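You operate a simulated robot arm through the tools that you are given. There is no shell and no other tool.

Carry out the task below with a simulated robot arm. There is one attempt and no reset: what you move stays moved.

## Task
Switch the shaker off and put its jar on the high shelf.
Fine: off before the hood opens; close the hood again; leave the stroke dial. Set down upright: what you pick out. Where these are worked on the way, their far stop is far enough and under half their travel is too little: clear hood.
Where things are to end (x, y in the base frame): clear jar within 0.06 m of [0.76, -0.73].

The check looks at the end state, three seconds after you hand in, the way a careful person would. Anything else that was tipped, shoved, dropped, spilled or broken makes it a failure.

## Robot
A 6-joint arm with a two-finger gripper, fixed in place. Base frame: the origin is on the floor under the middle of its stand, x ahead of it, y to its left, z up; the work surface is at about z = 0.86. Units: m, rad, N and s.
It reaches about 1.572 m from its shoulder. Its first joint turns from -2.897 to 2.897 rad. Payload 2.45 kg.
The tool frame sits at the grasp point between the pads (the TCP): z along the fingers, y along the line on which they close. The tips reach 0.02 m beyond it. The gripper opens to 0.14 m; its body begins 0.168 m behind the TCP.
Orientation is that of the tool frame in the base frame, as a unit quaternion [x, y, z, w]. With the fingers straight down and closing along the base's y, the tool's x points along the base's -x, its y along +y and its z along -z.

## Interface
- The arm moves only by the tool move_arm. Its argument "commands" is a list that holds one entry, the list of rows, each a list of 7 numbers: the shift along the tool's x, y, z in units of 400 mm (1.0 is 400 mm), then the turn, a rotation vector about the tool's x, y, z in units of 90 degrees (1.0 is 90 degrees), then the gripper command, from -1 (fully open) to 1 (shut), values between in proportion. In form: [[[dx, dy, dz, rx, ry, rz, claw], ...]]. A call has 1 to 20 rows; each row is the pose to reach, as a shift and turn from the pose commanded when the call began, along the tool's axes at that moment. A call with a number of a shift or a turn outside -1 to 1 is refused whole. A row lasts 0.2 s, in which the tool goes at most 0.05 m and 0.15 rad; a call with a longer step from one row to the next is refused whole, and so is a gripper value outside its range. A pose out of reach is approached as far as the arm can. The call stops where the force on the tool passes 90 N (or 10 N more than at its start, if that is more) or the arm is blocked; 0.2 s more then pass. The fingers move at their own pace (about 0.045 m/s each) and stop on an object; they squeeze with about 23 N. The grip force told is the motor's: it shows also when the fingers shut on nothing. Time passes only in rows, and 0.2 s behind the last, so rows that repeat a pose let the fingers close. It gives the time, the measured TCP pose, the force on the tool (base axes), the opening and the grip force at its end, in the units of the frame above (readings bear some noise), with the torque about the TCP (base axes, N m) and any sound that the robot's microphone picked up.
- Cameras (640 x 400 px; columns grow to the right, rows downward): "scene" is fixed at [0.218, 0.4984, 1.575]; the picture's right is [-0.90, -0.43, 0.00], its down [-0.21, 0.43, -0.88] and it looks along [0.38, -0.79, -0.48] (base axes); focal length 272 px, centre (320, 200). "wrist" rides on the gripper at [0.078, 0.011, -0.209] in the tool frame; the picture's right is [-0.14, 0.99, 0.00], its down [-0.92, -0.13, -0.37] and it looks along [-0.37, -0.05, 0.93] (tool axes); focal length 280 px, centre (320, 200). There is no depth. A picture from a camera that has moved, and an enlarged one, comes with that camera's place and axes in the base frame and with its lens.
- camera(camera): a new picture of that camera. The clock stands still meanwhile.
- zoom(camera, box): a new picture of the part [left, top, right, bottom] of that camera's present view, enlarged. The clock stands still meanwhile.
- finish_job(): hands the job in; it is judged then, once.

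Nothing tells you positions but the pictures and the camera data. Unless the task says otherwise, let go and move clear before handing in.

The tools are called after "Call:" by a JSON object that holds its "fn" and its "kwargs". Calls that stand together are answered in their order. move_arm: Moves the arm, as the interface text tells. Its arguments: {"type":"object","properties":{"commands":{"type":"array"}},"required":["commands"]} The other tools are called the same way: camera (camera) takes a picture; zoom (camera, box) takes an enlarged picture of a part of a camera's view; finish_job () hands the job in.

At the start:

```text
time: 0.0
tool_pos: [0.505, -0.2566, 1.5163]
tool_rot: [0.0, 1.0, -0.001, -0.001]
contact_force: [0.8, -0.1, 0.1]
moment: [-0.01, -0.03, 0.0]
width: 0.1398
grasp_force: 0.0
```

scene: 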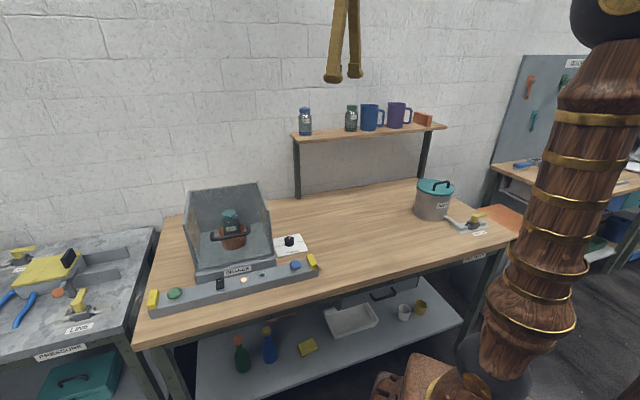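
wrist: 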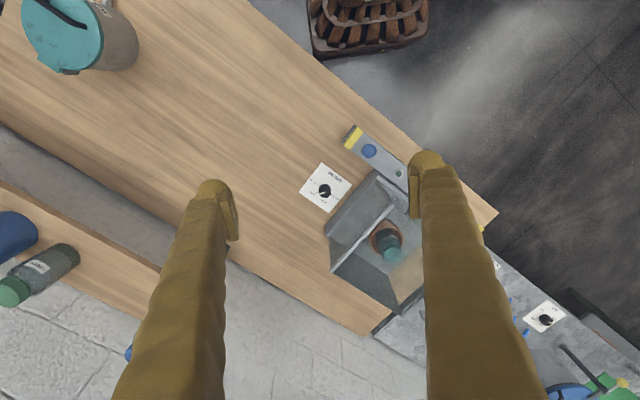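

I see a bench with a shaker under a clear hood, a control strip in front of it, a dial plate beside it, and a high shelf behind with jars and mugs. I'll zoom in on the details before moving.

Call:
{"fn": "zoom", "kwargs": {"camera": "scene", "box": [130, 170, 340, 330]}}

Call:
{"fn": "zoom", "kwargs": {"camera": "scene", "box": [270, 80, 470, 205]}}

Call:
{"fn": "zoom", "kwargs": {"camera": "wrist", "box": [290, 110, 510, 310]}}

```text
2.50 times, centred on (235, 250) of scene
camera zoom: at [0.218, 0.4984, 1.575], right [-0.9, -0.43, 0.0], down [-0.21, 0.43, -0.88], along [0.38, -0.79, -0.48], focal length 679 px, centre (532, 75)
```

zoom: 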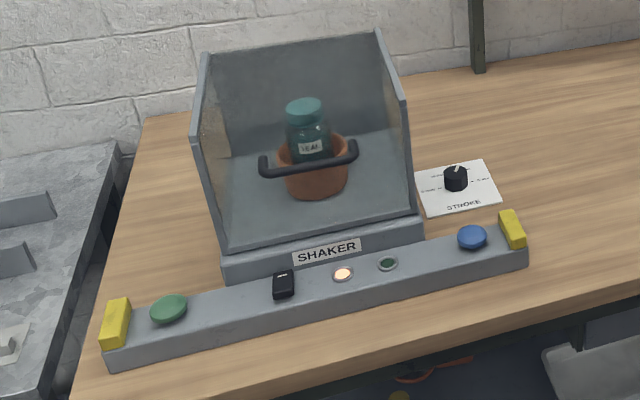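

```text
3.20 times, centred on (370, 142) of scene
camera zoom: at [0.218, 0.4984, 1.575], right [-0.9, -0.43, 0.0], down [-0.21, 0.43, -0.88], along [0.38, -0.79, -0.48], focal length 869 px, centre (160, 384)
```

zoom: 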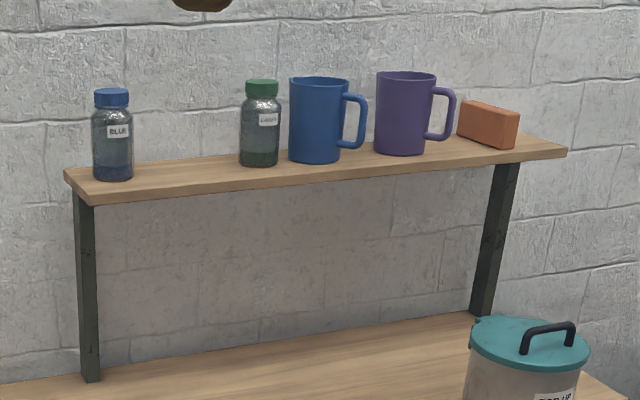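

```text
2.00 times, centred on (400, 210) of wrist
camera zoom: at [0.4261, -0.2448, 1.7245], right [0.14, 0.99, 0.0], down [0.92, -0.13, 0.37], along [0.37, -0.05, -0.93], focal length 561 px, centre (160, 180)
```

zoom: 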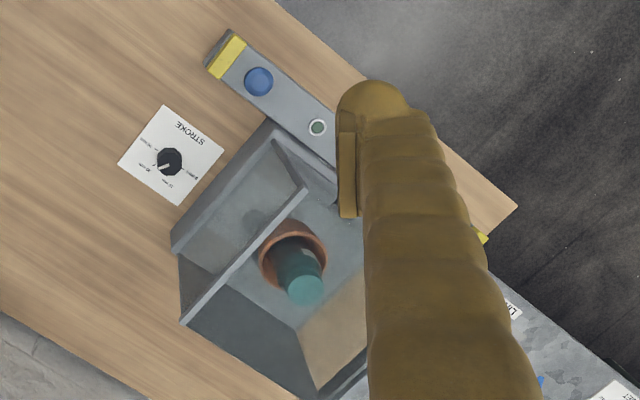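

The strip and bench run at about 45° to the base axes. I count a green button, a black rocker, an amber lamp that is lit, a green lamp and a blue button. I'll move the wrist camera over the strip to read it before touching anything.

Call:
{"fn": "move_arm", "kwargs": {"commands": [[[-0.024, 0.0907, 0.054, 0, 0, 0.05, -1], [-0.048, 0.1815, 0.108, 0, 0, 0.1, -1], [-0.072, 0.2722, 0.162, 0, 0, 0.15, -1], [-0.096, 0.363, 0.216, 0, 0, 0.2, -1], [-0.12, 0.4537, 0.27, 0, 0, 0.25, -1], [-0.144, 0.5445, 0.324, 0, 0, 0.3, -1], [-0.168, 0.6352, 0.378, 0, 0, 0.35, -1], [-0.192, 0.726, 0.432, 0, 0, 0.4, -1], [-0.216, 0.8167, 0.486, 0, 0, 0.45, -1], [-0.24, 0.9075, 0.54, 0, 0, 0.5, -1]]]}}

Call:
{"fn": "camera", "kwargs": {"camera": "wrist"}}

Call:
{"fn": "camera", "kwargs": {"camera": "scene"}}

```text
time: 2.2
tool_pos: [0.6025, 0.1091, 1.3009]
tool_rot: [0.383, 0.924, 0.0, 0.0]
contact_force: [0.2, -0.1, -0.7]
moment: [0.0, 0.0, 0.02]
width: 0.14
grasp_force: 0.1
```

```text
taken
camera wrist: at [0.5543, 0.1718, 1.5088], right [0.8, 0.6, 0.0], down [0.56, -0.74, 0.37], along [0.22, -0.29, -0.93], focal length 280 px, centre (320, 200)
```

wrist: 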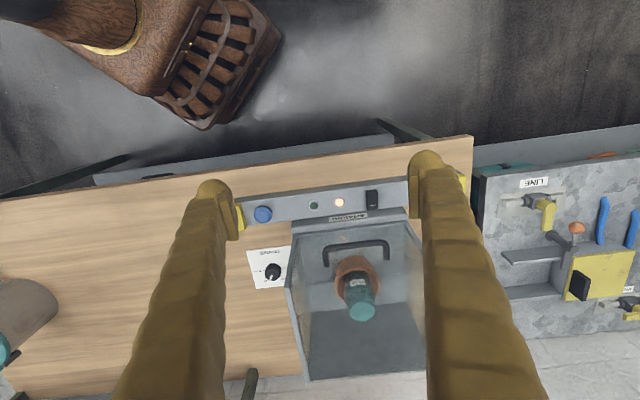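

```text
taken
```

scene: 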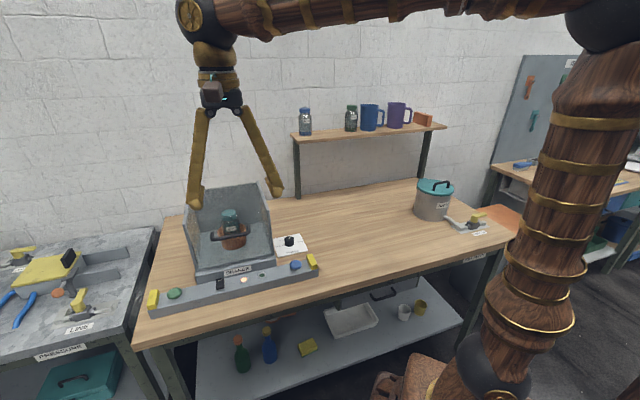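

Call:
{"fn": "zoom", "kwargs": {"camera": "wrist", "box": [220, 160, 480, 320]}}

Call:
{"fn": "zoom", "kwargs": {"camera": "wrist", "box": [280, 170, 420, 260]}}

Call:
{"fn": "zoom", "kwargs": {"camera": "scene", "box": [200, 255, 280, 305]}}

Call:
{"fn": "zoom", "kwargs": {"camera": "scene", "box": [140, 275, 220, 325]}}

Call:
{"fn": "zoom", "kwargs": {"camera": "scene", "box": [170, 175, 290, 275]}}

```text
2.46 times, centred on (350, 240) of wrist
camera zoom: at [0.5543, 0.1718, 1.5088], right [0.8, 0.6, 0.0], down [0.56, -0.74, 0.37], along [0.22, -0.29, -0.93], focal length 690 px, centre (246, 102)
```

zoom: 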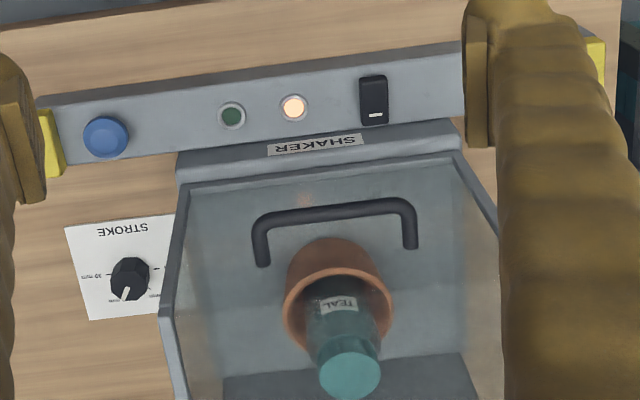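

```text
4.44 times, centred on (350, 215) of wrist
camera zoom: at [0.5543, 0.1718, 1.5088], right [0.8, 0.6, 0.0], down [0.56, -0.74, 0.37], along [0.22, -0.29, -0.93], focal length 1246 px, centre (187, 133)
```

zoom: 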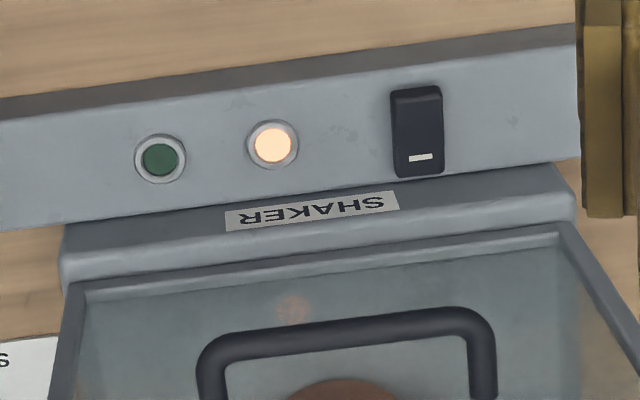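

```text
8.00 times, centred on (240, 280) of scene
camera zoom: at [0.218, 0.4984, 1.575], right [-0.9, -0.43, 0.0], down [-0.21, 0.43, -0.88], along [0.38, -0.79, -0.48], focal length 2172 px, centre (960, -440)
```

zoom: 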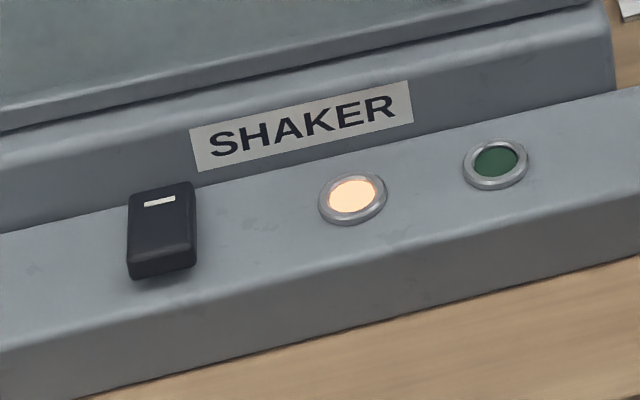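

```text
8.00 times, centred on (180, 300) of scene
camera zoom: at [0.218, 0.4984, 1.575], right [-0.9, -0.43, 0.0], down [-0.21, 0.43, -0.88], along [0.38, -0.79, -0.48], focal length 2172 px, centre (1440, -600)
```

zoom: 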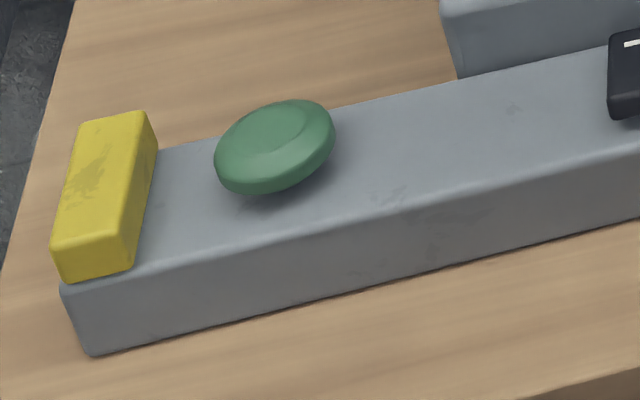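

```text
4.00 times, centred on (230, 225) of scene
camera zoom: at [0.218, 0.4984, 1.575], right [-0.9, -0.43, 0.0], down [-0.21, 0.43, -0.88], along [0.38, -0.79, -0.48], focal length 1086 px, centre (680, 100)
```

zoom: 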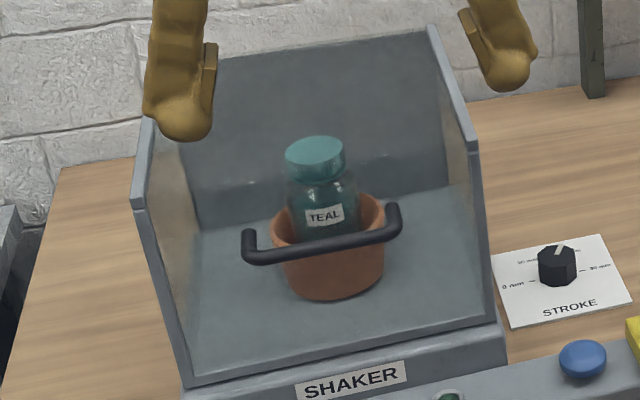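

The strip has a black rocker with a white bar, an amber lit lamp and a green unlit one, and the hood is a clear box with a bar handle on its front face. I'll zoom tighter to see which way the rocker tilts and how the hood is hinged.

Call:
{"fn": "zoom", "kwargs": {"camera": "wrist", "box": [355, 180, 391, 217]}}

Call:
{"fn": "zoom", "kwargs": {"camera": "scene", "box": [205, 270, 237, 297]}}

Call:
{"fn": "zoom", "kwargs": {"camera": "scene", "box": [180, 178, 280, 238]}}

Call:
{"fn": "zoom", "kwargs": {"camera": "wrist", "box": [280, 290, 440, 390]}}

```text
10.81 times, centred on (373, 198) of wrist
camera zoom: at [0.5543, 0.1718, 1.5088], right [0.8, 0.6, 0.0], down [0.56, -0.74, 0.37], along [0.22, -0.29, -0.93], focal length 3031 px, centre (-253, 216)
```

zoom: 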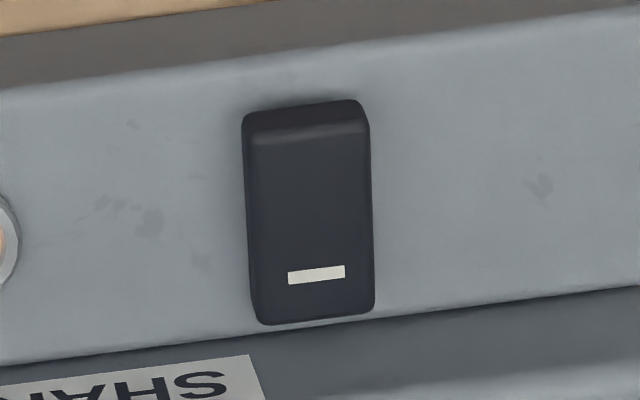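

```text
14.81 times, centred on (221, 284) of scene
camera zoom: at [0.218, 0.4984, 1.575], right [-0.9, -0.43, 0.0], down [-0.21, 0.43, -0.88], along [0.38, -0.79, -0.48], focal length 4023 px, centre (1787, -1037)
```

zoom: 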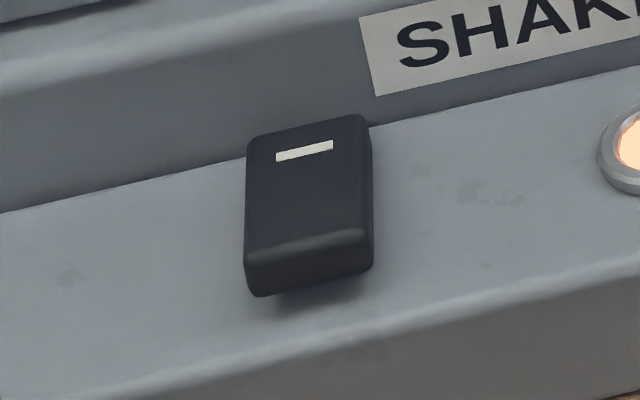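

```text
6.40 times, centred on (230, 208) of scene
camera zoom: at [0.218, 0.4984, 1.575], right [-0.9, -0.43, 0.0], down [-0.21, 0.43, -0.88], along [0.38, -0.79, -0.48], focal length 1738 px, centre (896, 149)
```

zoom: 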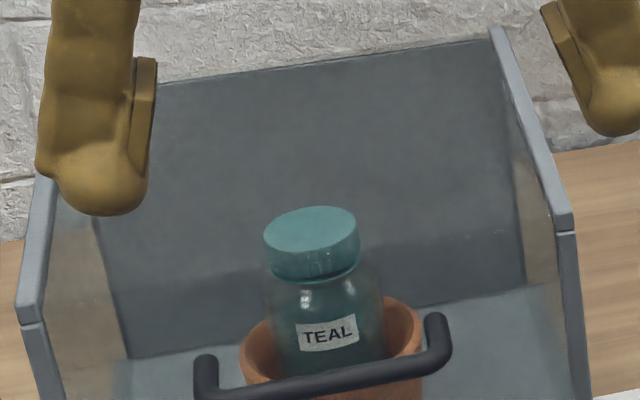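

```text
4.00 times, centred on (360, 340) of wrist
camera zoom: at [0.5543, 0.1718, 1.5088], right [0.8, 0.6, 0.0], down [0.56, -0.74, 0.37], along [0.22, -0.29, -0.93], focal length 1122 px, centre (160, -360)
```

zoom: 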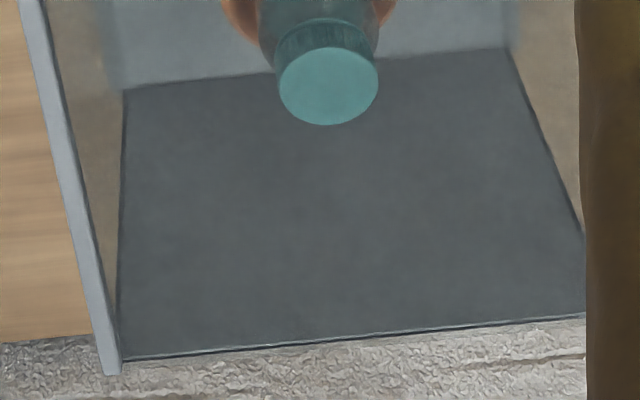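

The rocker's back end carries a white mark and the amber lamp beside it is lit. Before acting I want a low side view of the hood and rocker, so I'm swinging the wrist camera to the right side of the shaker.

Call:
{"fn": "move_arm", "kwargs": {"commands": [[[-0.0627, -0.0541, 0.0251, -0.0249, -0.0249, -0.0682, -1], [-0.1254, -0.1083, 0.0503, -0.0497, -0.0497, -0.1364, -1], [-0.188, -0.1624, 0.0754, -0.0746, -0.0746, -0.2046, -1], [-0.2507, -0.2166, 0.1006, -0.0994, -0.0994, -0.2729, -1], [-0.3134, -0.2707, 0.1257, -0.1243, -0.1243, -0.3411, -1], [-0.3761, -0.3249, 0.1509, -0.1491, -0.1491, -0.4093, -1], [-0.4388, -0.379, 0.176, -0.174, -0.174, -0.4775, -1], [-0.5014, -0.4331, 0.2011, -0.1989, -0.1989, -0.5457, -1], [-0.5641, -0.4873, 0.2263, -0.2237, -0.2237, -0.6139, -1], [-0.6268, -0.5414, 0.2514, -0.2486, -0.2486, -0.6821, -1], [-0.6895, -0.5956, 0.2766, -0.2734, -0.2734, -0.7504, -1], [-0.7521, -0.6497, 0.3017, -0.2983, -0.2983, -0.8186, -1], [-0.8148, -0.7039, 0.3269, -0.3231, -0.3231, -0.8868, -1], [-0.8775, -0.758, 0.352, -0.348, -0.348, -0.955, -1]]]}}

Call:
{"fn": "camera", "kwargs": {"camera": "wrist"}}

Call:
{"fn": "camera", "kwargs": {"camera": "scene"}}

```text
time: 5.2
tool_pos: [0.6366, -0.3545, 1.1635]
tool_rot: [-0.36, 0.867, 0.131, 0.317]
contact_force: [0.7, -0.2, -0.2]
moment: [-0.04, 0.03, 0.01]
width: 0.1401
grasp_force: 0.1
```

```text
taken
camera wrist: at [0.4906, -0.4853, 1.2714], right [-0.63, 0.77, 0.09], down [0.42, 0.24, 0.87], along [0.66, 0.58, -0.48], focal length 280 px, centre (320, 200)
```

wrist: 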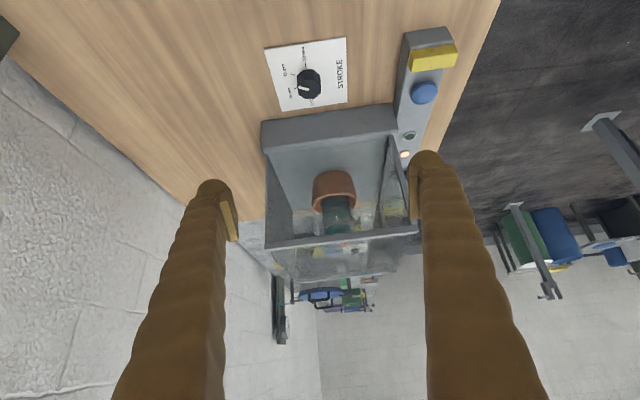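

```text
taken
```

scene: 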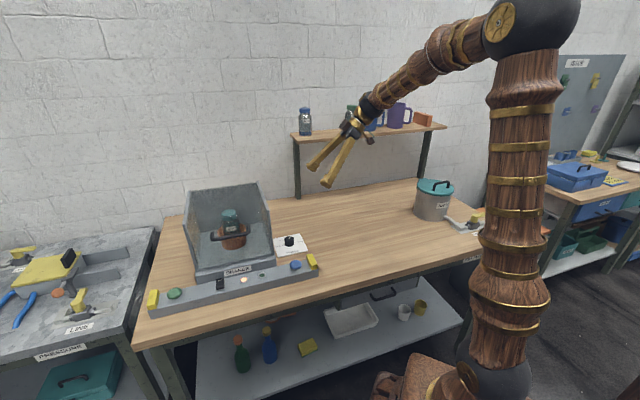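

Call:
{"fn": "zoom", "kwargs": {"camera": "wrist", "box": [230, 90, 430, 290]}}

Call:
{"fn": "zoom", "kwargs": {"camera": "wrist", "box": [360, 20, 460, 180]}}

Call:
{"fn": "zoom", "kwargs": {"camera": "scene", "box": [170, 175, 290, 275]}}

```text
2.00 times, centred on (330, 190) of wrist
camera zoom: at [0.4906, -0.4853, 1.2714], right [-0.63, 0.77, 0.09], down [0.42, 0.24, 0.87], along [0.66, 0.58, -0.48], focal length 561 px, centre (300, 220)
```

zoom: 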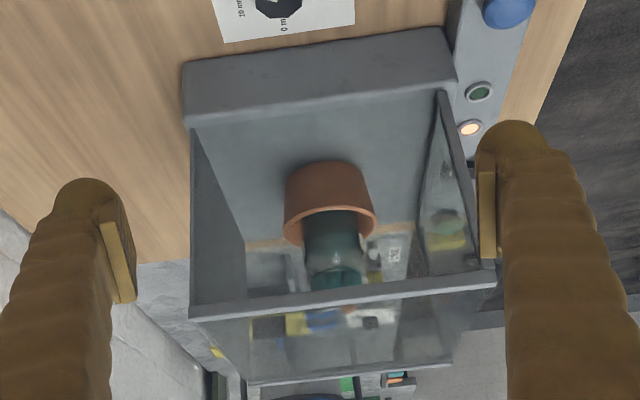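

```text
2.50 times, centred on (410, 100) of wrist
camera zoom: at [0.4906, -0.4853, 1.2714], right [-0.63, 0.77, 0.09], down [0.42, 0.24, 0.87], along [0.66, 0.58, -0.48], focal length 701 px, centre (95, 450)
```

zoom: 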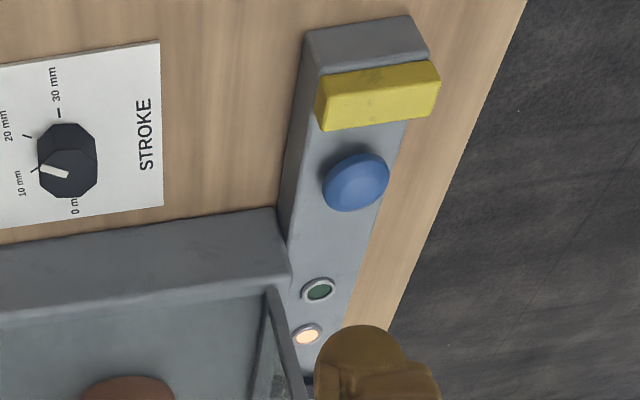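

```text
4.00 times, centred on (230, 225) of scene
camera zoom: at [0.218, 0.4984, 1.575], right [-0.9, -0.43, 0.0], down [-0.21, 0.43, -0.88], along [0.38, -0.79, -0.48], focal length 1086 px, centre (680, 100)
```

zoom: 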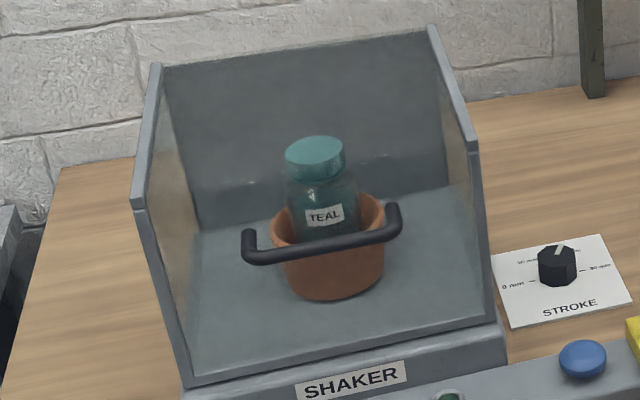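

The hood is a clear five-sided box on a grey plinth with an opaque back. I still want to see the rocker's tilt from the side, so I'm sliding the camera over and lower along the strip's line.

Call:
{"fn": "move_arm", "kwargs": {"commands": [[[0.032, 0.0917, 0.0383, 0, 0, 0, -1], [0.064, 0.1833, 0.0767, 0, 0, 0, -1], [0.0965, 0.275, 0.115, 0, 0, 0, -1], [0.1287, 0.3667, 0.1533, 0, 0, 0, -1], [0.1608, 0.4583, 0.1917, 0, 0, 0, -1], [0.193, 0.55, 0.23, 0, 0, 0, -1]]]}}

Call:
{"fn": "camera", "kwargs": {"camera": "wrist"}}

Call:
{"fn": "zoom", "kwargs": {"camera": "wrist", "box": [280, 150, 380, 250]}}

```text
time: 6.6
tool_pos: [0.4798, -0.1978, 1.0423]
tool_rot: [-0.36, 0.868, 0.13, 0.317]
contact_force: [-0.5, 1.0, -0.2]
moment: [0.0, 0.0, -0.02]
width: 0.1402
grasp_force: 0.1
```

```text
taken
camera wrist: at [0.3348, -0.3284, 1.1506], right [-0.63, 0.78, 0.09], down [0.42, 0.24, 0.87], along [0.66, 0.58, -0.48], focal length 280 px, centre (320, 200)
```

wrist: 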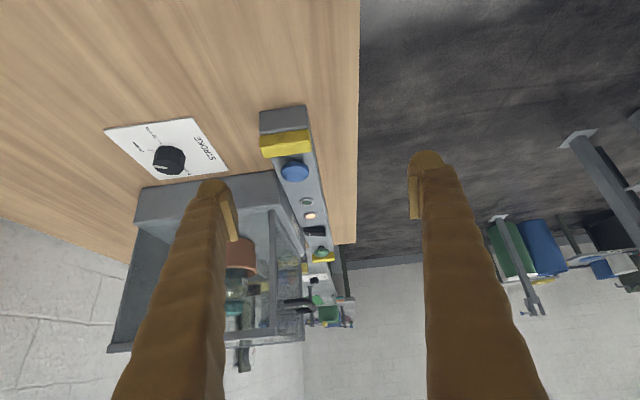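

```text
4.00 times, centred on (330, 200) of wrist
camera zoom: at [0.3348, -0.3284, 1.1506], right [-0.63, 0.78, 0.09], down [0.42, 0.24, 0.87], along [0.66, 0.58, -0.48], focal length 1122 px, centre (280, 200)
```

zoom: 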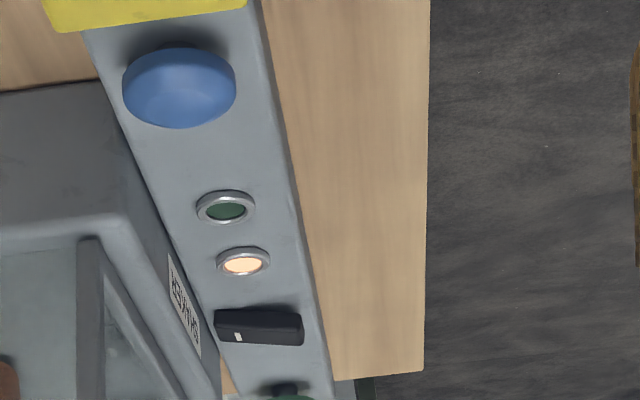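

Call:
{"fn": "zoom", "kwargs": {"camera": "wrist", "box": [300, 220, 332, 242]}}

Call:
{"fn": "zoom", "kwargs": {"camera": "wrist", "box": [230, 180, 330, 350]}}

Call:
{"fn": "zoom", "kwargs": {"camera": "wrist", "box": [255, 270, 335, 340]}}

```text
16.00 times, centred on (316, 231) of wrist
camera zoom: at [0.3348, -0.3284, 1.1506], right [-0.63, 0.78, 0.09], down [0.42, 0.24, 0.87], along [0.66, 0.58, -0.48], focal length 4486 px, centre (384, -296)
```

zoom: 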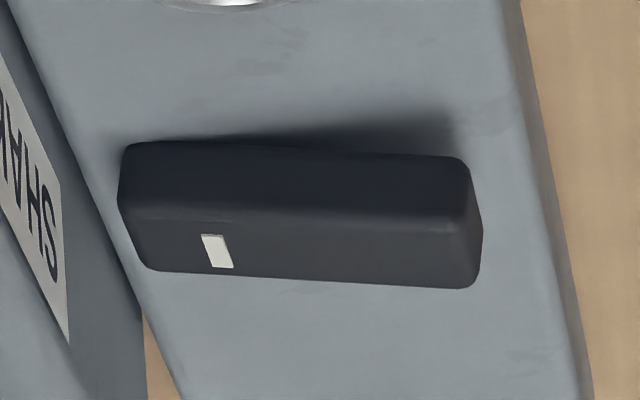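

```text
2.35 times, centred on (280, 265) of wrist
camera zoom: at [0.3348, -0.3284, 1.1506], right [-0.63, 0.78, 0.09], down [0.42, 0.24, 0.87], along [0.66, 0.58, -0.48], focal length 660 px, centre (414, 47)
```

zoom: 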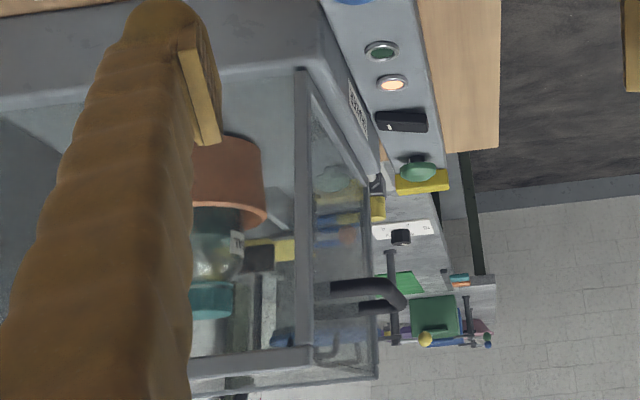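

```text
5.71 times, centred on (295, 305) of wrist
camera zoom: at [0.3348, -0.3284, 1.1506], right [-0.63, 0.78, 0.09], down [0.42, 0.24, 0.87], along [0.66, 0.58, -0.48], focal length 1602 px, centre (463, -400)
```

zoom: 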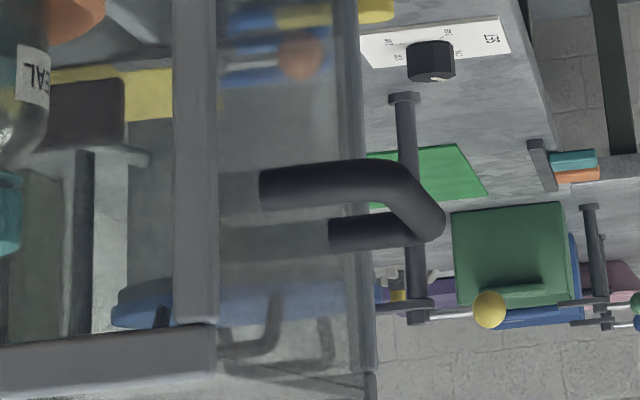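

The rocker's unmarked front end stands proud and its marked back end is pressed in, with amber lit, so it reads as ON. I'll close the fingers and come in tilted from the front, clear of the hood handle, to push the front end down.

Call:
{"fn": "move_arm", "kwargs": {"commands": [[[-0.04, 0.075, 0.0009, 0.0435, 0.0031, 0.0567, 1], [-0.08, 0.15, 0.0019, 0.087, 0.0062, 0.1134, 1], [-0.12, 0.225, 0.0028, 0.1305, 0.0093, 0.1701, 1], [-0.16, 0.3, 0.0038, 0.174, 0.0125, 0.2268, 1], [-0.2271, 0.2897, 0.0601, 0.2175, 0.0156, 0.2835, 1], [-0.2941, 0.2795, 0.1163, 0.261, 0.0187, 0.3402, 1], [-0.3611, 0.2692, 0.1726, 0.3045, 0.0218, 0.3969, 1], [-0.4281, 0.259, 0.2288, 0.348, 0.0249, 0.4535, 1], [-0.4952, 0.2487, 0.2851, 0.3915, 0.028, 0.5102, 1], [-0.5622, 0.2385, 0.3414, 0.435, 0.0311, 0.5669, 1], [-0.6292, 0.2282, 0.3976, 0.4785, 0.0343, 0.6236, 1], [-0.6962, 0.218, 0.4539, 0.522, 0.0374, 0.6803, 1], [-0.7633, 0.2077, 0.5101, 0.5655, 0.0405, 0.737, 1], [-0.8303, 0.1975, 0.5664, 0.609, 0.0436, 0.7937, 1]]]}}

Call:
{"fn": "camera", "kwargs": {"camera": "wrist"}}

Call:
{"fn": "camera", "kwargs": {"camera": "scene"}}

```text
time: 7.5
tool_pos: [0.4507, -0.1103, 0.9971]
tool_rot: [-0.166, 0.939, 0.143, 0.266]
contact_force: [0.6, 0.6, 0.6]
moment: [-0.03, -0.02, -0.01]
width: 0.0597
grasp_force: 0.0
stopped in row 4: the arm was blocked; the commanded pose is now the measured one
```

```text
taken
camera wrist: at [0.2888, -0.193, 1.127], right [-0.27, 0.93, 0.25], down [0.62, -0.03, 0.78], along [0.73, 0.37, -0.57], focal length 280 px, centre (320, 200)
```

wrist: 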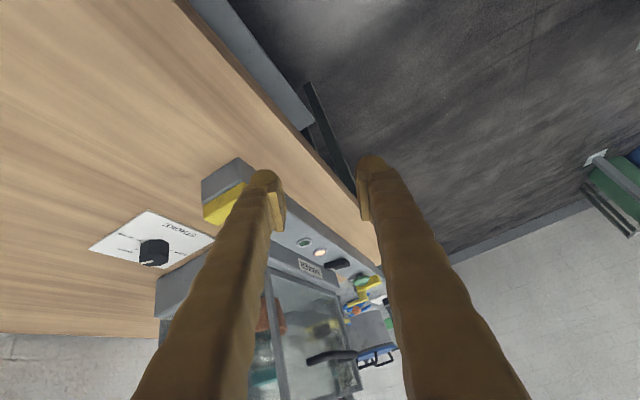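

```text
taken
```

scene: 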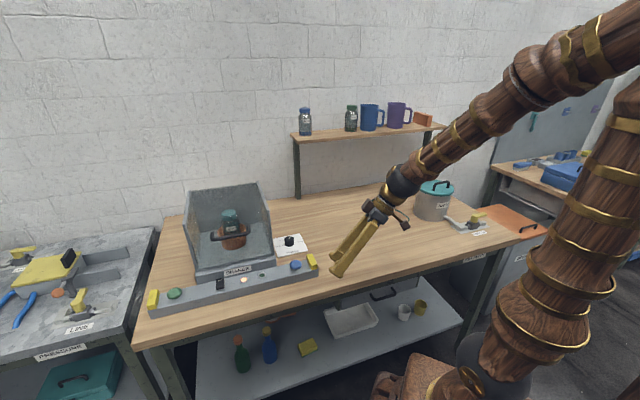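

The arm stopped because it was folded too close to its base; nothing was touched. I'll rise and go outward first, then turn to the tilted pressing pose.

Call:
{"fn": "move_arm", "kwargs": {"commands": [[[-0.1004, 0.0314, -0.0408, 0, 0, 0, 1], [-0.2008, 0.0628, -0.0817, 0, 0, 0, 1], [-0.3011, 0.0941, -0.1225, 0, 0, 0, 1], [-0.4015, 0.1255, -0.1633, 0, 0, 0, 1], [-0.4491, 0.1532, -0.1161, 0.0568, -0.009, 0.063, 1], [-0.4968, 0.1808, -0.0689, 0.1135, -0.018, 0.1259, 1], [-0.5444, 0.2085, -0.0218, 0.1703, -0.0271, 0.1889, 1], [-0.5921, 0.2362, 0.0254, 0.227, -0.0361, 0.2519, 1], [-0.6397, 0.2638, 0.0726, 0.2838, -0.0451, 0.3148, 1], [-0.6873, 0.2915, 0.1198, 0.3406, -0.0541, 0.3778, 1], [-0.735, 0.3192, 0.167, 0.3973, -0.0631, 0.4408, 1], [-0.7826, 0.3469, 0.2141, 0.4541, -0.0722, 0.5037, 1], [-0.8303, 0.3745, 0.2613, 0.5108, -0.0812, 0.5667, 1]]]}}

Call:
{"fn": "camera", "kwargs": {"camera": "wrist"}}

Call:
{"fn": "camera", "kwargs": {"camera": "scene"}}

```text
time: 10.3
tool_pos: [0.7046, 0.1395, 1.1238]
tool_rot: [0.365, 0.88, -0.116, 0.282]
contact_force: [0.2, 0.6, 1.0]
moment: [-0.02, 0.02, 0.01]
width: 0.0
grasp_force: 23.4
```

```text
taken
camera wrist: at [0.5818, 0.2778, 1.2471], right [0.78, 0.62, 0.08], down [0.29, -0.47, 0.83], along [0.55, -0.63, -0.55], focal length 280 px, centre (320, 200)
```

wrist: 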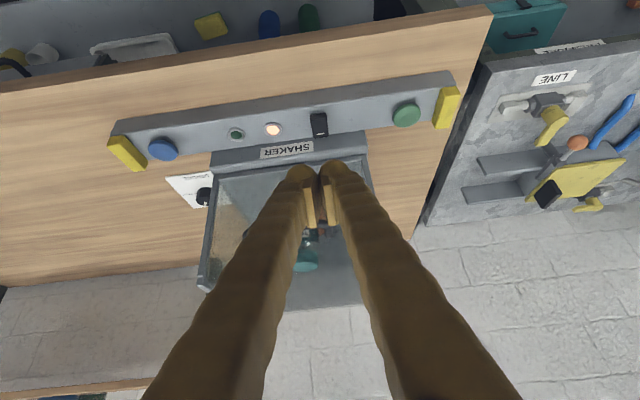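

```text
taken
```

scene: 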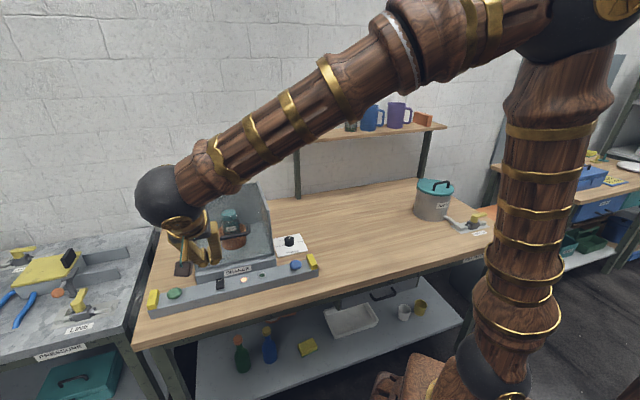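

I'm hovering in front of the rocker with the fingers shut, tilted 35° from vertical. Next I move down toward the rocker's front end and check alignment before pressing.

Call:
{"fn": "move_arm", "kwargs": {"commands": [[[0.0047, 0.0012, 0.0883, 0, 0, 0, 1], [0.0094, 0.0025, 0.1767, 0, 0, 0, 1], [0.014, 0.0037, 0.265, 0, 0, 0, 1], [0.0187, 0.005, 0.3533, 0, 0, 0, 1]]]}}

Call:
{"fn": "camera", "kwargs": {"camera": "wrist"}}

Call:
{"fn": "zoom", "kwargs": {"camera": "scene", "box": [160, 210, 290, 300]}}

Call:
{"fn": "zoom", "kwargs": {"camera": "wrist", "box": [260, 120, 380, 200]}}

```text
time: 11.3
tool_pos: [0.7598, 0.0894, 1.0048]
tool_rot: [0.365, 0.88, -0.116, 0.281]
contact_force: [-0.1, -0.4, 0.4]
moment: [-0.01, 0.0, 0.02]
width: 0.0
grasp_force: 23.1
```

```text
taken
camera wrist: at [0.6373, 0.2276, 1.1286], right [0.78, 0.62, 0.08], down [0.29, -0.47, 0.83], along [0.56, -0.63, -0.55], focal length 280 px, centre (320, 200)
```

wrist: 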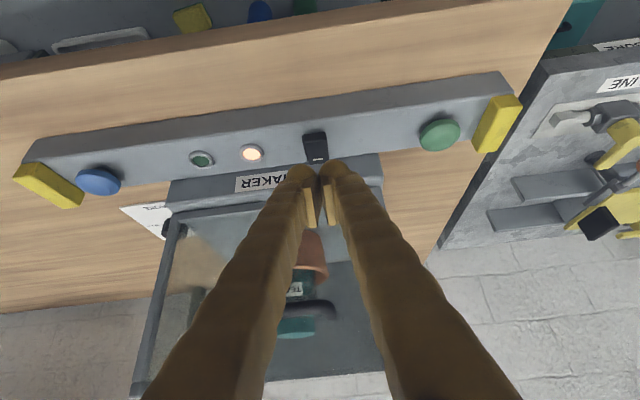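

```text
4.44 times, centred on (225, 255) of scene
camera zoom: at [0.218, 0.4984, 1.575], right [-0.9, -0.43, 0.0], down [-0.21, 0.43, -0.88], along [0.38, -0.79, -0.48], focal length 1207 px, centre (742, -44)
```

zoom: 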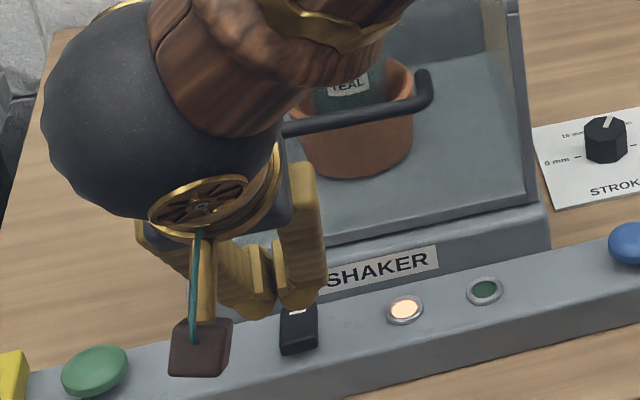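

```text
5.00 times, centred on (320, 160) of wrist
camera zoom: at [0.6373, 0.2276, 1.1286], right [0.78, 0.62, 0.08], down [0.29, -0.47, 0.83], along [0.56, -0.63, -0.55], focal length 1402 px, centre (320, 400)
```

zoom: 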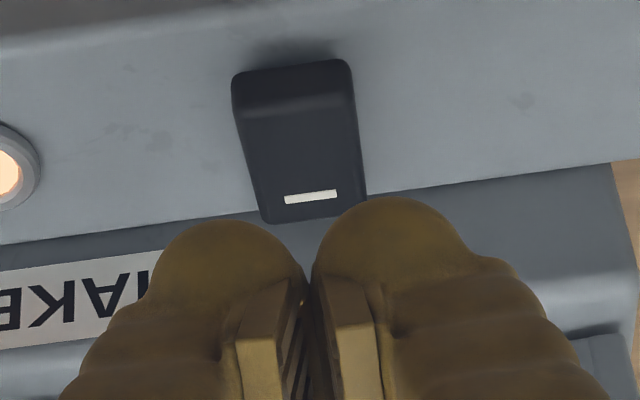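

The shut fingertips are just behind and above the rocker. I'll bring one fingertip over the rocker's front end and lower it in small steps.

Call:
{"fn": "move_arm", "kwargs": {"commands": [[[0.0062, 0.0162, 0.072, 0, 0, 0, 1], [0.0124, 0.0325, 0.144, 0, 0, 0, 1], [0.0267, 0.0325, 0.1645, 0, 0, 0, 1], [0.0353, 0.0325, 0.1768, 0, 0, 0, 1], [0.0439, 0.0325, 0.189, 0, 0, 0, 1]]]}}

Call:
{"fn": "zoom", "kwargs": {"camera": "wrist", "box": [220, 110, 400, 230]}}

Call:
{"fn": "zoom", "kwargs": {"camera": "scene", "box": [160, 230, 290, 310]}}

```text
time: 12.5
tool_pos: [0.7915, 0.0794, 0.9333]
tool_rot: [0.365, 0.879, -0.117, 0.282]
contact_force: [-18.9, 3.4, 48.1]
moment: [-0.2, 0.78, -0.26]
width: 0.0001
grasp_force: 22.8
heard: click
```

```text
3.33 times, centred on (310, 170) of wrist
camera zoom: at [0.6681, 0.2165, 1.0583], right [0.78, 0.62, 0.08], down [0.29, -0.47, 0.83], along [0.56, -0.63, -0.55], focal length 935 px, centre (353, 300)
```

zoom: 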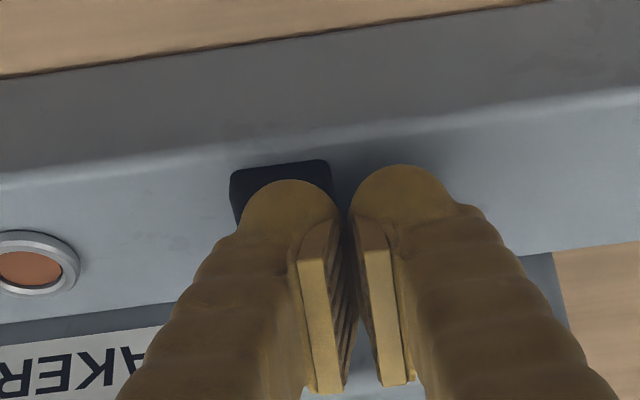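

```text
4.92 times, centred on (225, 270) of scene
camera zoom: at [0.218, 0.4984, 1.575], right [-0.9, -0.43, 0.0], down [-0.21, 0.43, -0.88], along [0.38, -0.79, -0.48], focal length 1337 px, centre (788, -145)
```

zoom: 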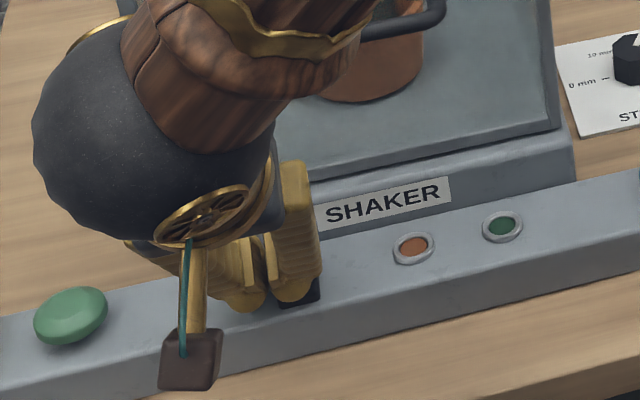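

A click was heard and the amber lamp went dark, so the rocker has switched. I'll back off and confirm it stays off.

Call:
{"fn": "move_arm", "kwargs": {"commands": [[[-0.043, 0, -0.0614, 0, 0, 0, 1], [-0.045, 0, -0.1515, 0, 0, 0, 1], [-0.0615, 0, -0.262, 0, 0, 0, 1], [-0.0578, 0, -0.387, 0, 0, 0, 1], [-0.039, 0, -0.4916, 0, 0, 0, 1]]]}}

Call:
{"fn": "camera", "kwargs": {"camera": "wrist"}}

Call:
{"fn": "zoom", "kwargs": {"camera": "wrist", "box": [210, 90, 370, 190]}}

```text
time: 13.7
tool_pos: [0.7191, 0.1479, 1.1019]
tool_rot: [0.364, 0.881, -0.117, 0.28]
contact_force: [-0.4, 0.2, -1.3]
moment: [-0.03, 0.0, -0.04]
width: 0.0002
grasp_force: 22.8
```

```text
taken
camera wrist: at [0.5948, 0.2856, 1.2263], right [0.78, 0.62, 0.08], down [0.29, -0.47, 0.83], along [0.55, -0.63, -0.55], focal length 280 px, centre (320, 200)
```

wrist: 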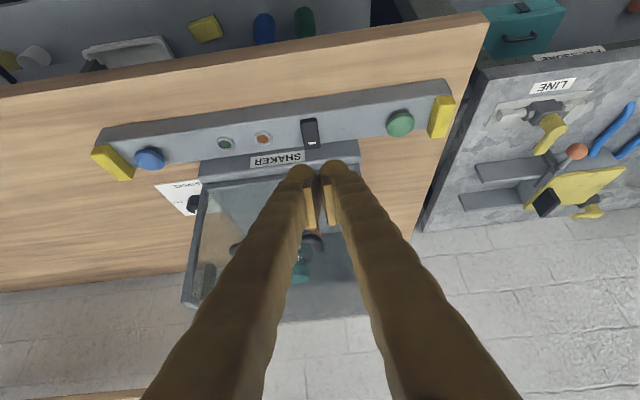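

```text
4.00 times, centred on (290, 140) of wrist
camera zoom: at [0.5948, 0.2856, 1.2263], right [0.78, 0.62, 0.08], down [0.29, -0.47, 0.83], along [0.55, -0.63, -0.55], focal length 1122 px, centre (440, 440)
```

zoom: 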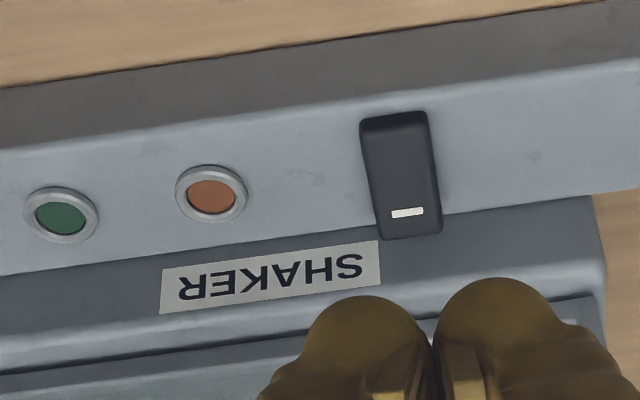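

The shaker is off: the rocker is latched the other way and the amber lamp is dark. Next I turn the tool horizontal, facing the hood with the fingers closing vertically, to take the bar handle.

Call:
{"fn": "move_arm", "kwargs": {"commands": [[[0, -0.0125, 0, 0.034, -0.034, -0.0654, 0], [0, -0.025, 0, 0.0681, -0.0681, -0.1308, 0], [0, -0.0375, 0, 0.1021, -0.1021, -0.1962, 0], [0, -0.05, 0, 0.1362, -0.1362, -0.2616, 0], [0, -0.0625, 0, 0.1702, -0.1702, -0.327, 0], [0, -0.075, 0, 0.2043, -0.2043, -0.3924, 0], [0, -0.0875, 0, 0.2383, -0.2383, -0.4578, 0], [0, -0.1, 0, 0.2723, -0.2723, -0.5232, 0], [0, -0.1125, 0, 0.3064, -0.3064, -0.5886, 0], [0, -0.125, 0, 0.3404, -0.3404, -0.654, 0], [0, -0.1375, 0, 0.3745, -0.3745, -0.7194, 0], [0, -0.15, 0, 0.4085, -0.4085, -0.7848, 0], [0, -0.1625, 0, 0.4426, -0.4426, -0.8502, 0], [0, -0.175, 0, 0.4766, -0.4766, -0.9156, 0]]]}}

Call:
{"fn": "camera", "kwargs": {"camera": "wrist"}}

Call:
{"fn": "camera", "kwargs": {"camera": "scene"}}

```text
time: 16.7
tool_pos: [0.6711, 0.0998, 1.102]
tool_rot: [0.271, -0.651, 0.656, -0.271]
contact_force: [0.8, -0.2, -0.2]
moment: [0.0, -0.03, 0.03]
width: 0.0701
grasp_force: 0.1
```

```text
taken
camera wrist: at [0.466, 0.1924, 1.0885], right [0.1, 0.09, -0.99], down [0.39, 0.91, 0.12], along [0.92, -0.4, 0.06], focal length 280 px, centre (320, 200)
```

wrist: 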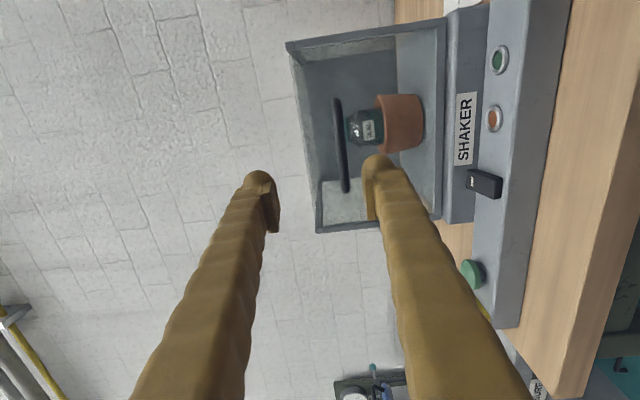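

```text
taken
```

scene: 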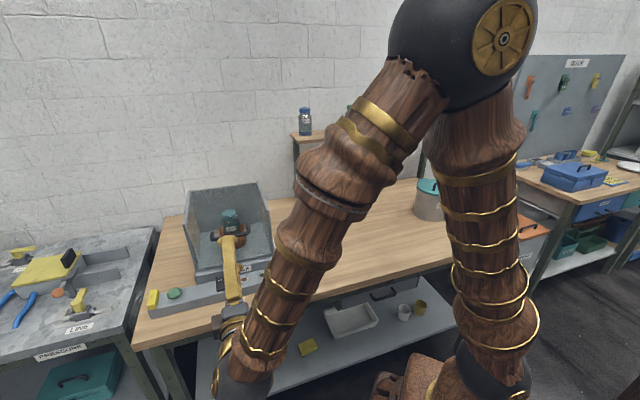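

Call:
{"fn": "zoom", "kwargs": {"camera": "wrist", "box": [280, 20, 480, 240]}}

Call:
{"fn": "zoom", "kwargs": {"camera": "scene", "box": [180, 180, 290, 290]}}

```text
1.82 times, centred on (380, 130) of wrist
camera zoom: at [0.466, 0.1924, 1.0885], right [0.1, 0.09, -0.99], down [0.39, 0.91, 0.12], along [0.92, -0.4, 0.06], focal length 510 px, centre (211, 327)
```

zoom: 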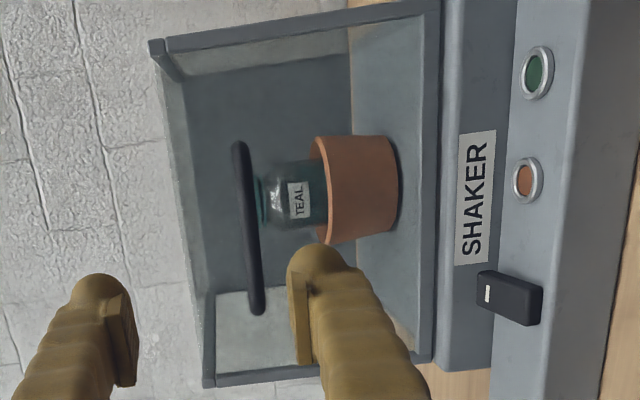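

```text
3.64 times, centred on (235, 235) of scene
camera zoom: at [0.218, 0.4984, 1.575], right [-0.9, -0.43, 0.0], down [-0.21, 0.43, -0.88], along [0.38, -0.79, -0.48], focal length 988 px, centre (629, 73)
```

zoom: 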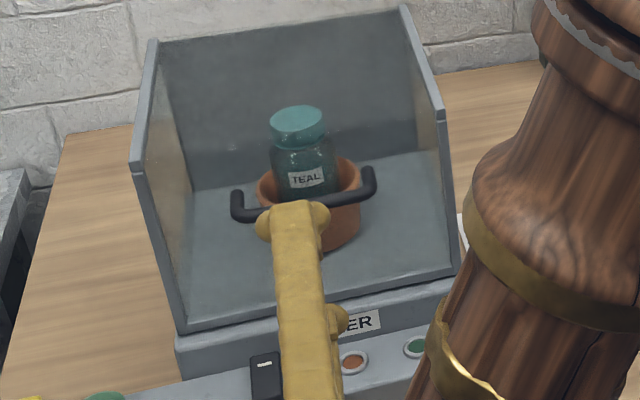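

The bar handle is at about p=0.54 along the bench and z=1.073, and the open fingers are 0.03 m above that line. I'll lower to it, slide forward over the bar and then look before gripping.

Call:
{"fn": "move_arm", "kwargs": {"commands": [[[0.01, 0.0725, 0, 0, 0, 0, 0], [0.019, 0.0725, 0.1, 0, 0, 0, 0], [0.019, 0.0725, 0.18, 0, 0, 0, 0], [0.019, 0.0725, 0.25, 0, 0, 0, 0], [0.019, 0.0725, 0.31, 0, 0, 0, 0]]]}}

Call:
{"fn": "camera", "kwargs": {"camera": "wrist"}}

Call:
{"fn": "zoom", "kwargs": {"camera": "scene", "box": [180, 190, 280, 280]}}

```text
time: 17.9
tool_pos: [0.7514, 0.0062, 1.0725]
tool_rot: [0.27, -0.652, 0.654, -0.271]
contact_force: [0.3, -0.1, -0.4]
moment: [0.01, 0.0, 0.0]
width: 0.07
grasp_force: 0.0
```

```text
taken
camera wrist: at [0.5484, 0.0987, 1.0592], right [0.1, 0.09, -0.99], down [0.39, 0.91, 0.13], along [0.92, -0.4, 0.06], focal length 280 px, centre (320, 200)
```

wrist: 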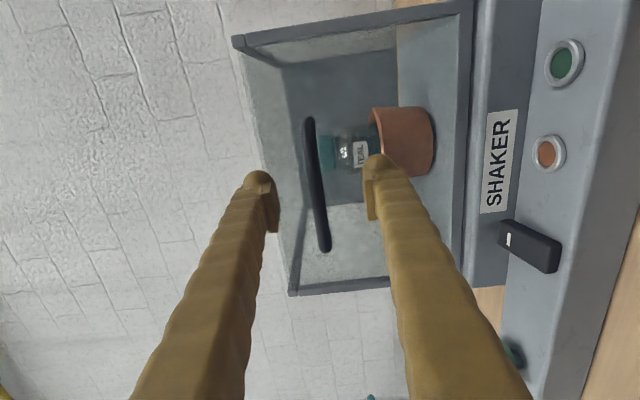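

```text
4.44 times, centred on (230, 235) of scene
camera zoom: at [0.218, 0.4984, 1.575], right [-0.9, -0.43, 0.0], down [-0.21, 0.43, -0.88], along [0.38, -0.79, -0.48], focal length 1207 px, centre (720, 44)
```

zoom: 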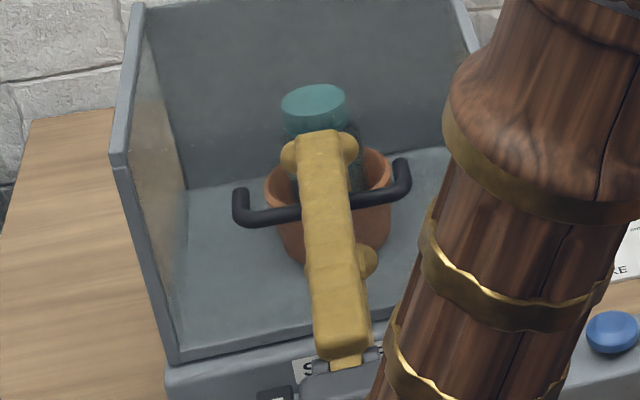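

The bar lies centred between the two fingers. I'll close on it.

Call:
{"fn": "move_arm", "kwargs": {"commands": [[[0, 0, 0.012, 0, 0, 0, 0.3], [0, 0, 0.012, 0, 0, 0, 1], [0, 0, 0.012, 0, 0, 0, 1], [0, 0, 0.012, 0, 0, 0, 1], [0, 0, 0.012, 0, 0, 0, 1], [0, 0, 0.012, 0, 0, 0, 1]]]}}

Call:
{"fn": "zoom", "kwargs": {"camera": "scene", "box": [180, 190, 280, 280]}}

```text
time: 19.3
tool_pos: [0.7569, 0.0034, 1.0744]
tool_rot: [0.269, -0.651, 0.656, -0.272]
contact_force: [2.7, -3.4, 47.3]
moment: [-0.68, 0.29, -0.05]
width: 0.0082
grasp_force: 36.2
```

```text
4.44 times, centred on (230, 235) of scene
camera zoom: at [0.218, 0.4984, 1.575], right [-0.9, -0.43, 0.0], down [-0.21, 0.43, -0.88], along [0.38, -0.79, -0.48], focal length 1207 px, centre (720, 44)
```

zoom: 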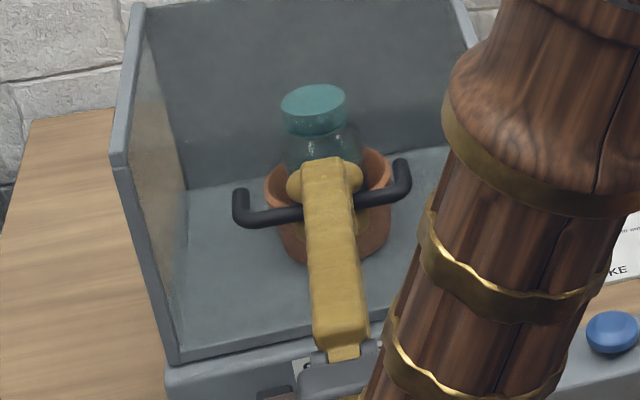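

The grip is on the bar, with a 47 N vertical preload because the bar sits slightly above my centre line. I'll raise in small steps, reading the forces to find how the hood wants to move.

Call:
{"fn": "move_arm", "kwargs": {"commands": [[[0, -0.005, 0, 0, 0, 0, 1], [0, -0.01, 0, 0, 0, 0, 1], [0, -0.01, 0, 0, 0, 0, 1]]]}}

```text
time: 20.1
tool_pos: [0.7551, 0.0027, 1.0739]
tool_rot: [0.271, -0.652, 0.654, -0.271]
contact_force: [2.3, -5.2, -0.1]
moment: [0.56, -0.45, -0.07]
width: 0.0082
grasp_force: 35.8
```

Call:
{"fn": "move_arm", "kwargs": {"commands": [[[0, -0.005, 0, 0, 0, 0, 1], [0, -0.01, 0, 0, 0, 0, 1], [0, -0.015, 0, 0, 0, 0, 1], [0, -0.02, 0, 0, 0, 0, 1], [0, -0.025, 0, 0, 0, 0, 1]]]}}

Call:
{"fn": "zoom", "kwargs": {"camera": "scene", "box": [180, 180, 280, 280]}}

```text
time: 21.3
tool_pos: [0.755, 0.0045, 1.0871]
tool_rot: [0.269, -0.651, 0.656, -0.271]
contact_force: [14.6, -15.3, -14.1]
moment: [0.66, -0.45, 0.09]
width: 0.0109
grasp_force: 37.4
```

```text
4.00 times, centred on (230, 230) of scene
camera zoom: at [0.218, 0.4984, 1.575], right [-0.9, -0.43, 0.0], down [-0.21, 0.43, -0.88], along [0.38, -0.79, -0.48], focal length 1086 px, centre (680, 80)
```

zoom: 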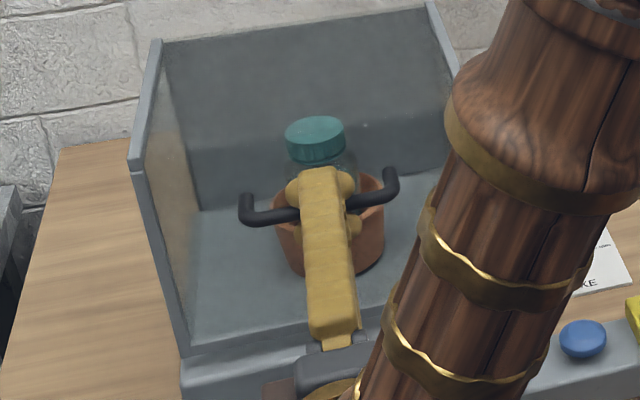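

The hood is lifting and pulls the tool toward the wall, so the hinge is low at the back. I'll let the tool follow that pull and read again.

Call:
{"fn": "move_arm", "kwargs": {"commands": [[[0, 0, 0.009, 0, 0, 0, 1], [0, 0, 0.018, 0, 0, 0, 1], [0, 0, 0.018, 0, 0, 0, 1]]]}}

```text
time: 22.1
tool_pos: [0.7615, -0.0017, 1.0881]
tool_rot: [0.27, -0.652, 0.655, -0.271]
contact_force: [16.3, 1.0, -6.4]
moment: [0.34, -0.33, 0.05]
width: 0.0079
grasp_force: 36.0
```

The pull fell as I followed it, consistent with a hinge at the hood's lower back edge. I'll follow that arc about 18° while pitching the tool with the hood, then check.

Call:
{"fn": "move_arm", "kwargs": {"commands": [[[0, -0.0505, 0.032, -0.0458, 0, 0, 1], [0, -0.1038, 0.072, -0.0968, 0, 0, 1], [0, -0.1538, 0.116, -0.1477, 0, 0, 1], [0, -0.2, 0.1638, -0.1986, 0, 0, 1]]]}}

Call:
{"fn": "camera", "kwargs": {"camera": "scene"}}

Call:
{"fn": "camera", "kwargs": {"camera": "wrist"}}

```text
time: 23.1
tool_pos: [0.8074, -0.0458, 1.1662]
tool_rot: [-0.309, 0.745, -0.546, 0.226]
contact_force: [20.3, 14.7, -6.9]
moment: [0.25, -0.2, 0.19]
width: 0.0075
grasp_force: 36.1
```

```text
taken
```

scene: 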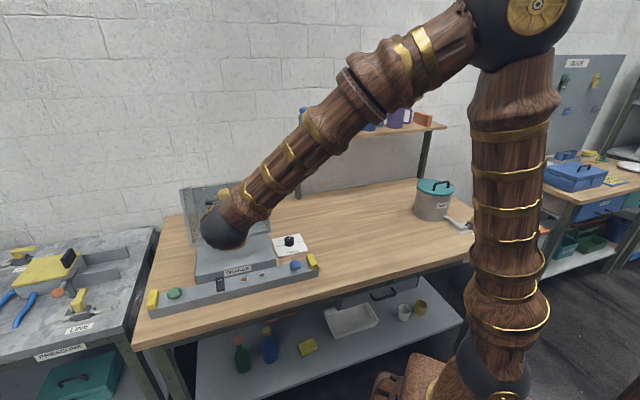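

```text
taken
camera wrist: at [0.6075, 0.0403, 1.2185], right [-0.12, 0.31, -0.94], down [0.43, 0.87, 0.23], along [0.9, -0.38, -0.23], focal length 280 px, centre (320, 200)
```

wrist: 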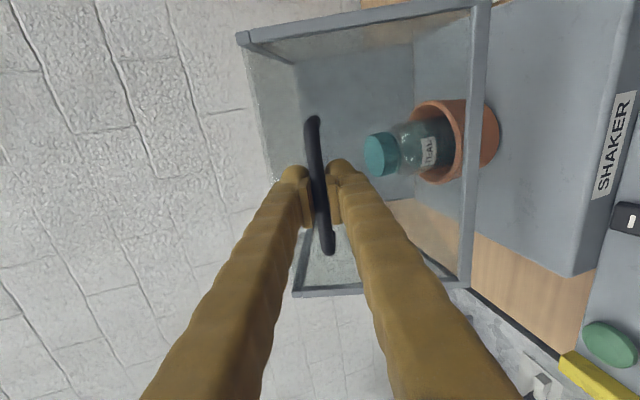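

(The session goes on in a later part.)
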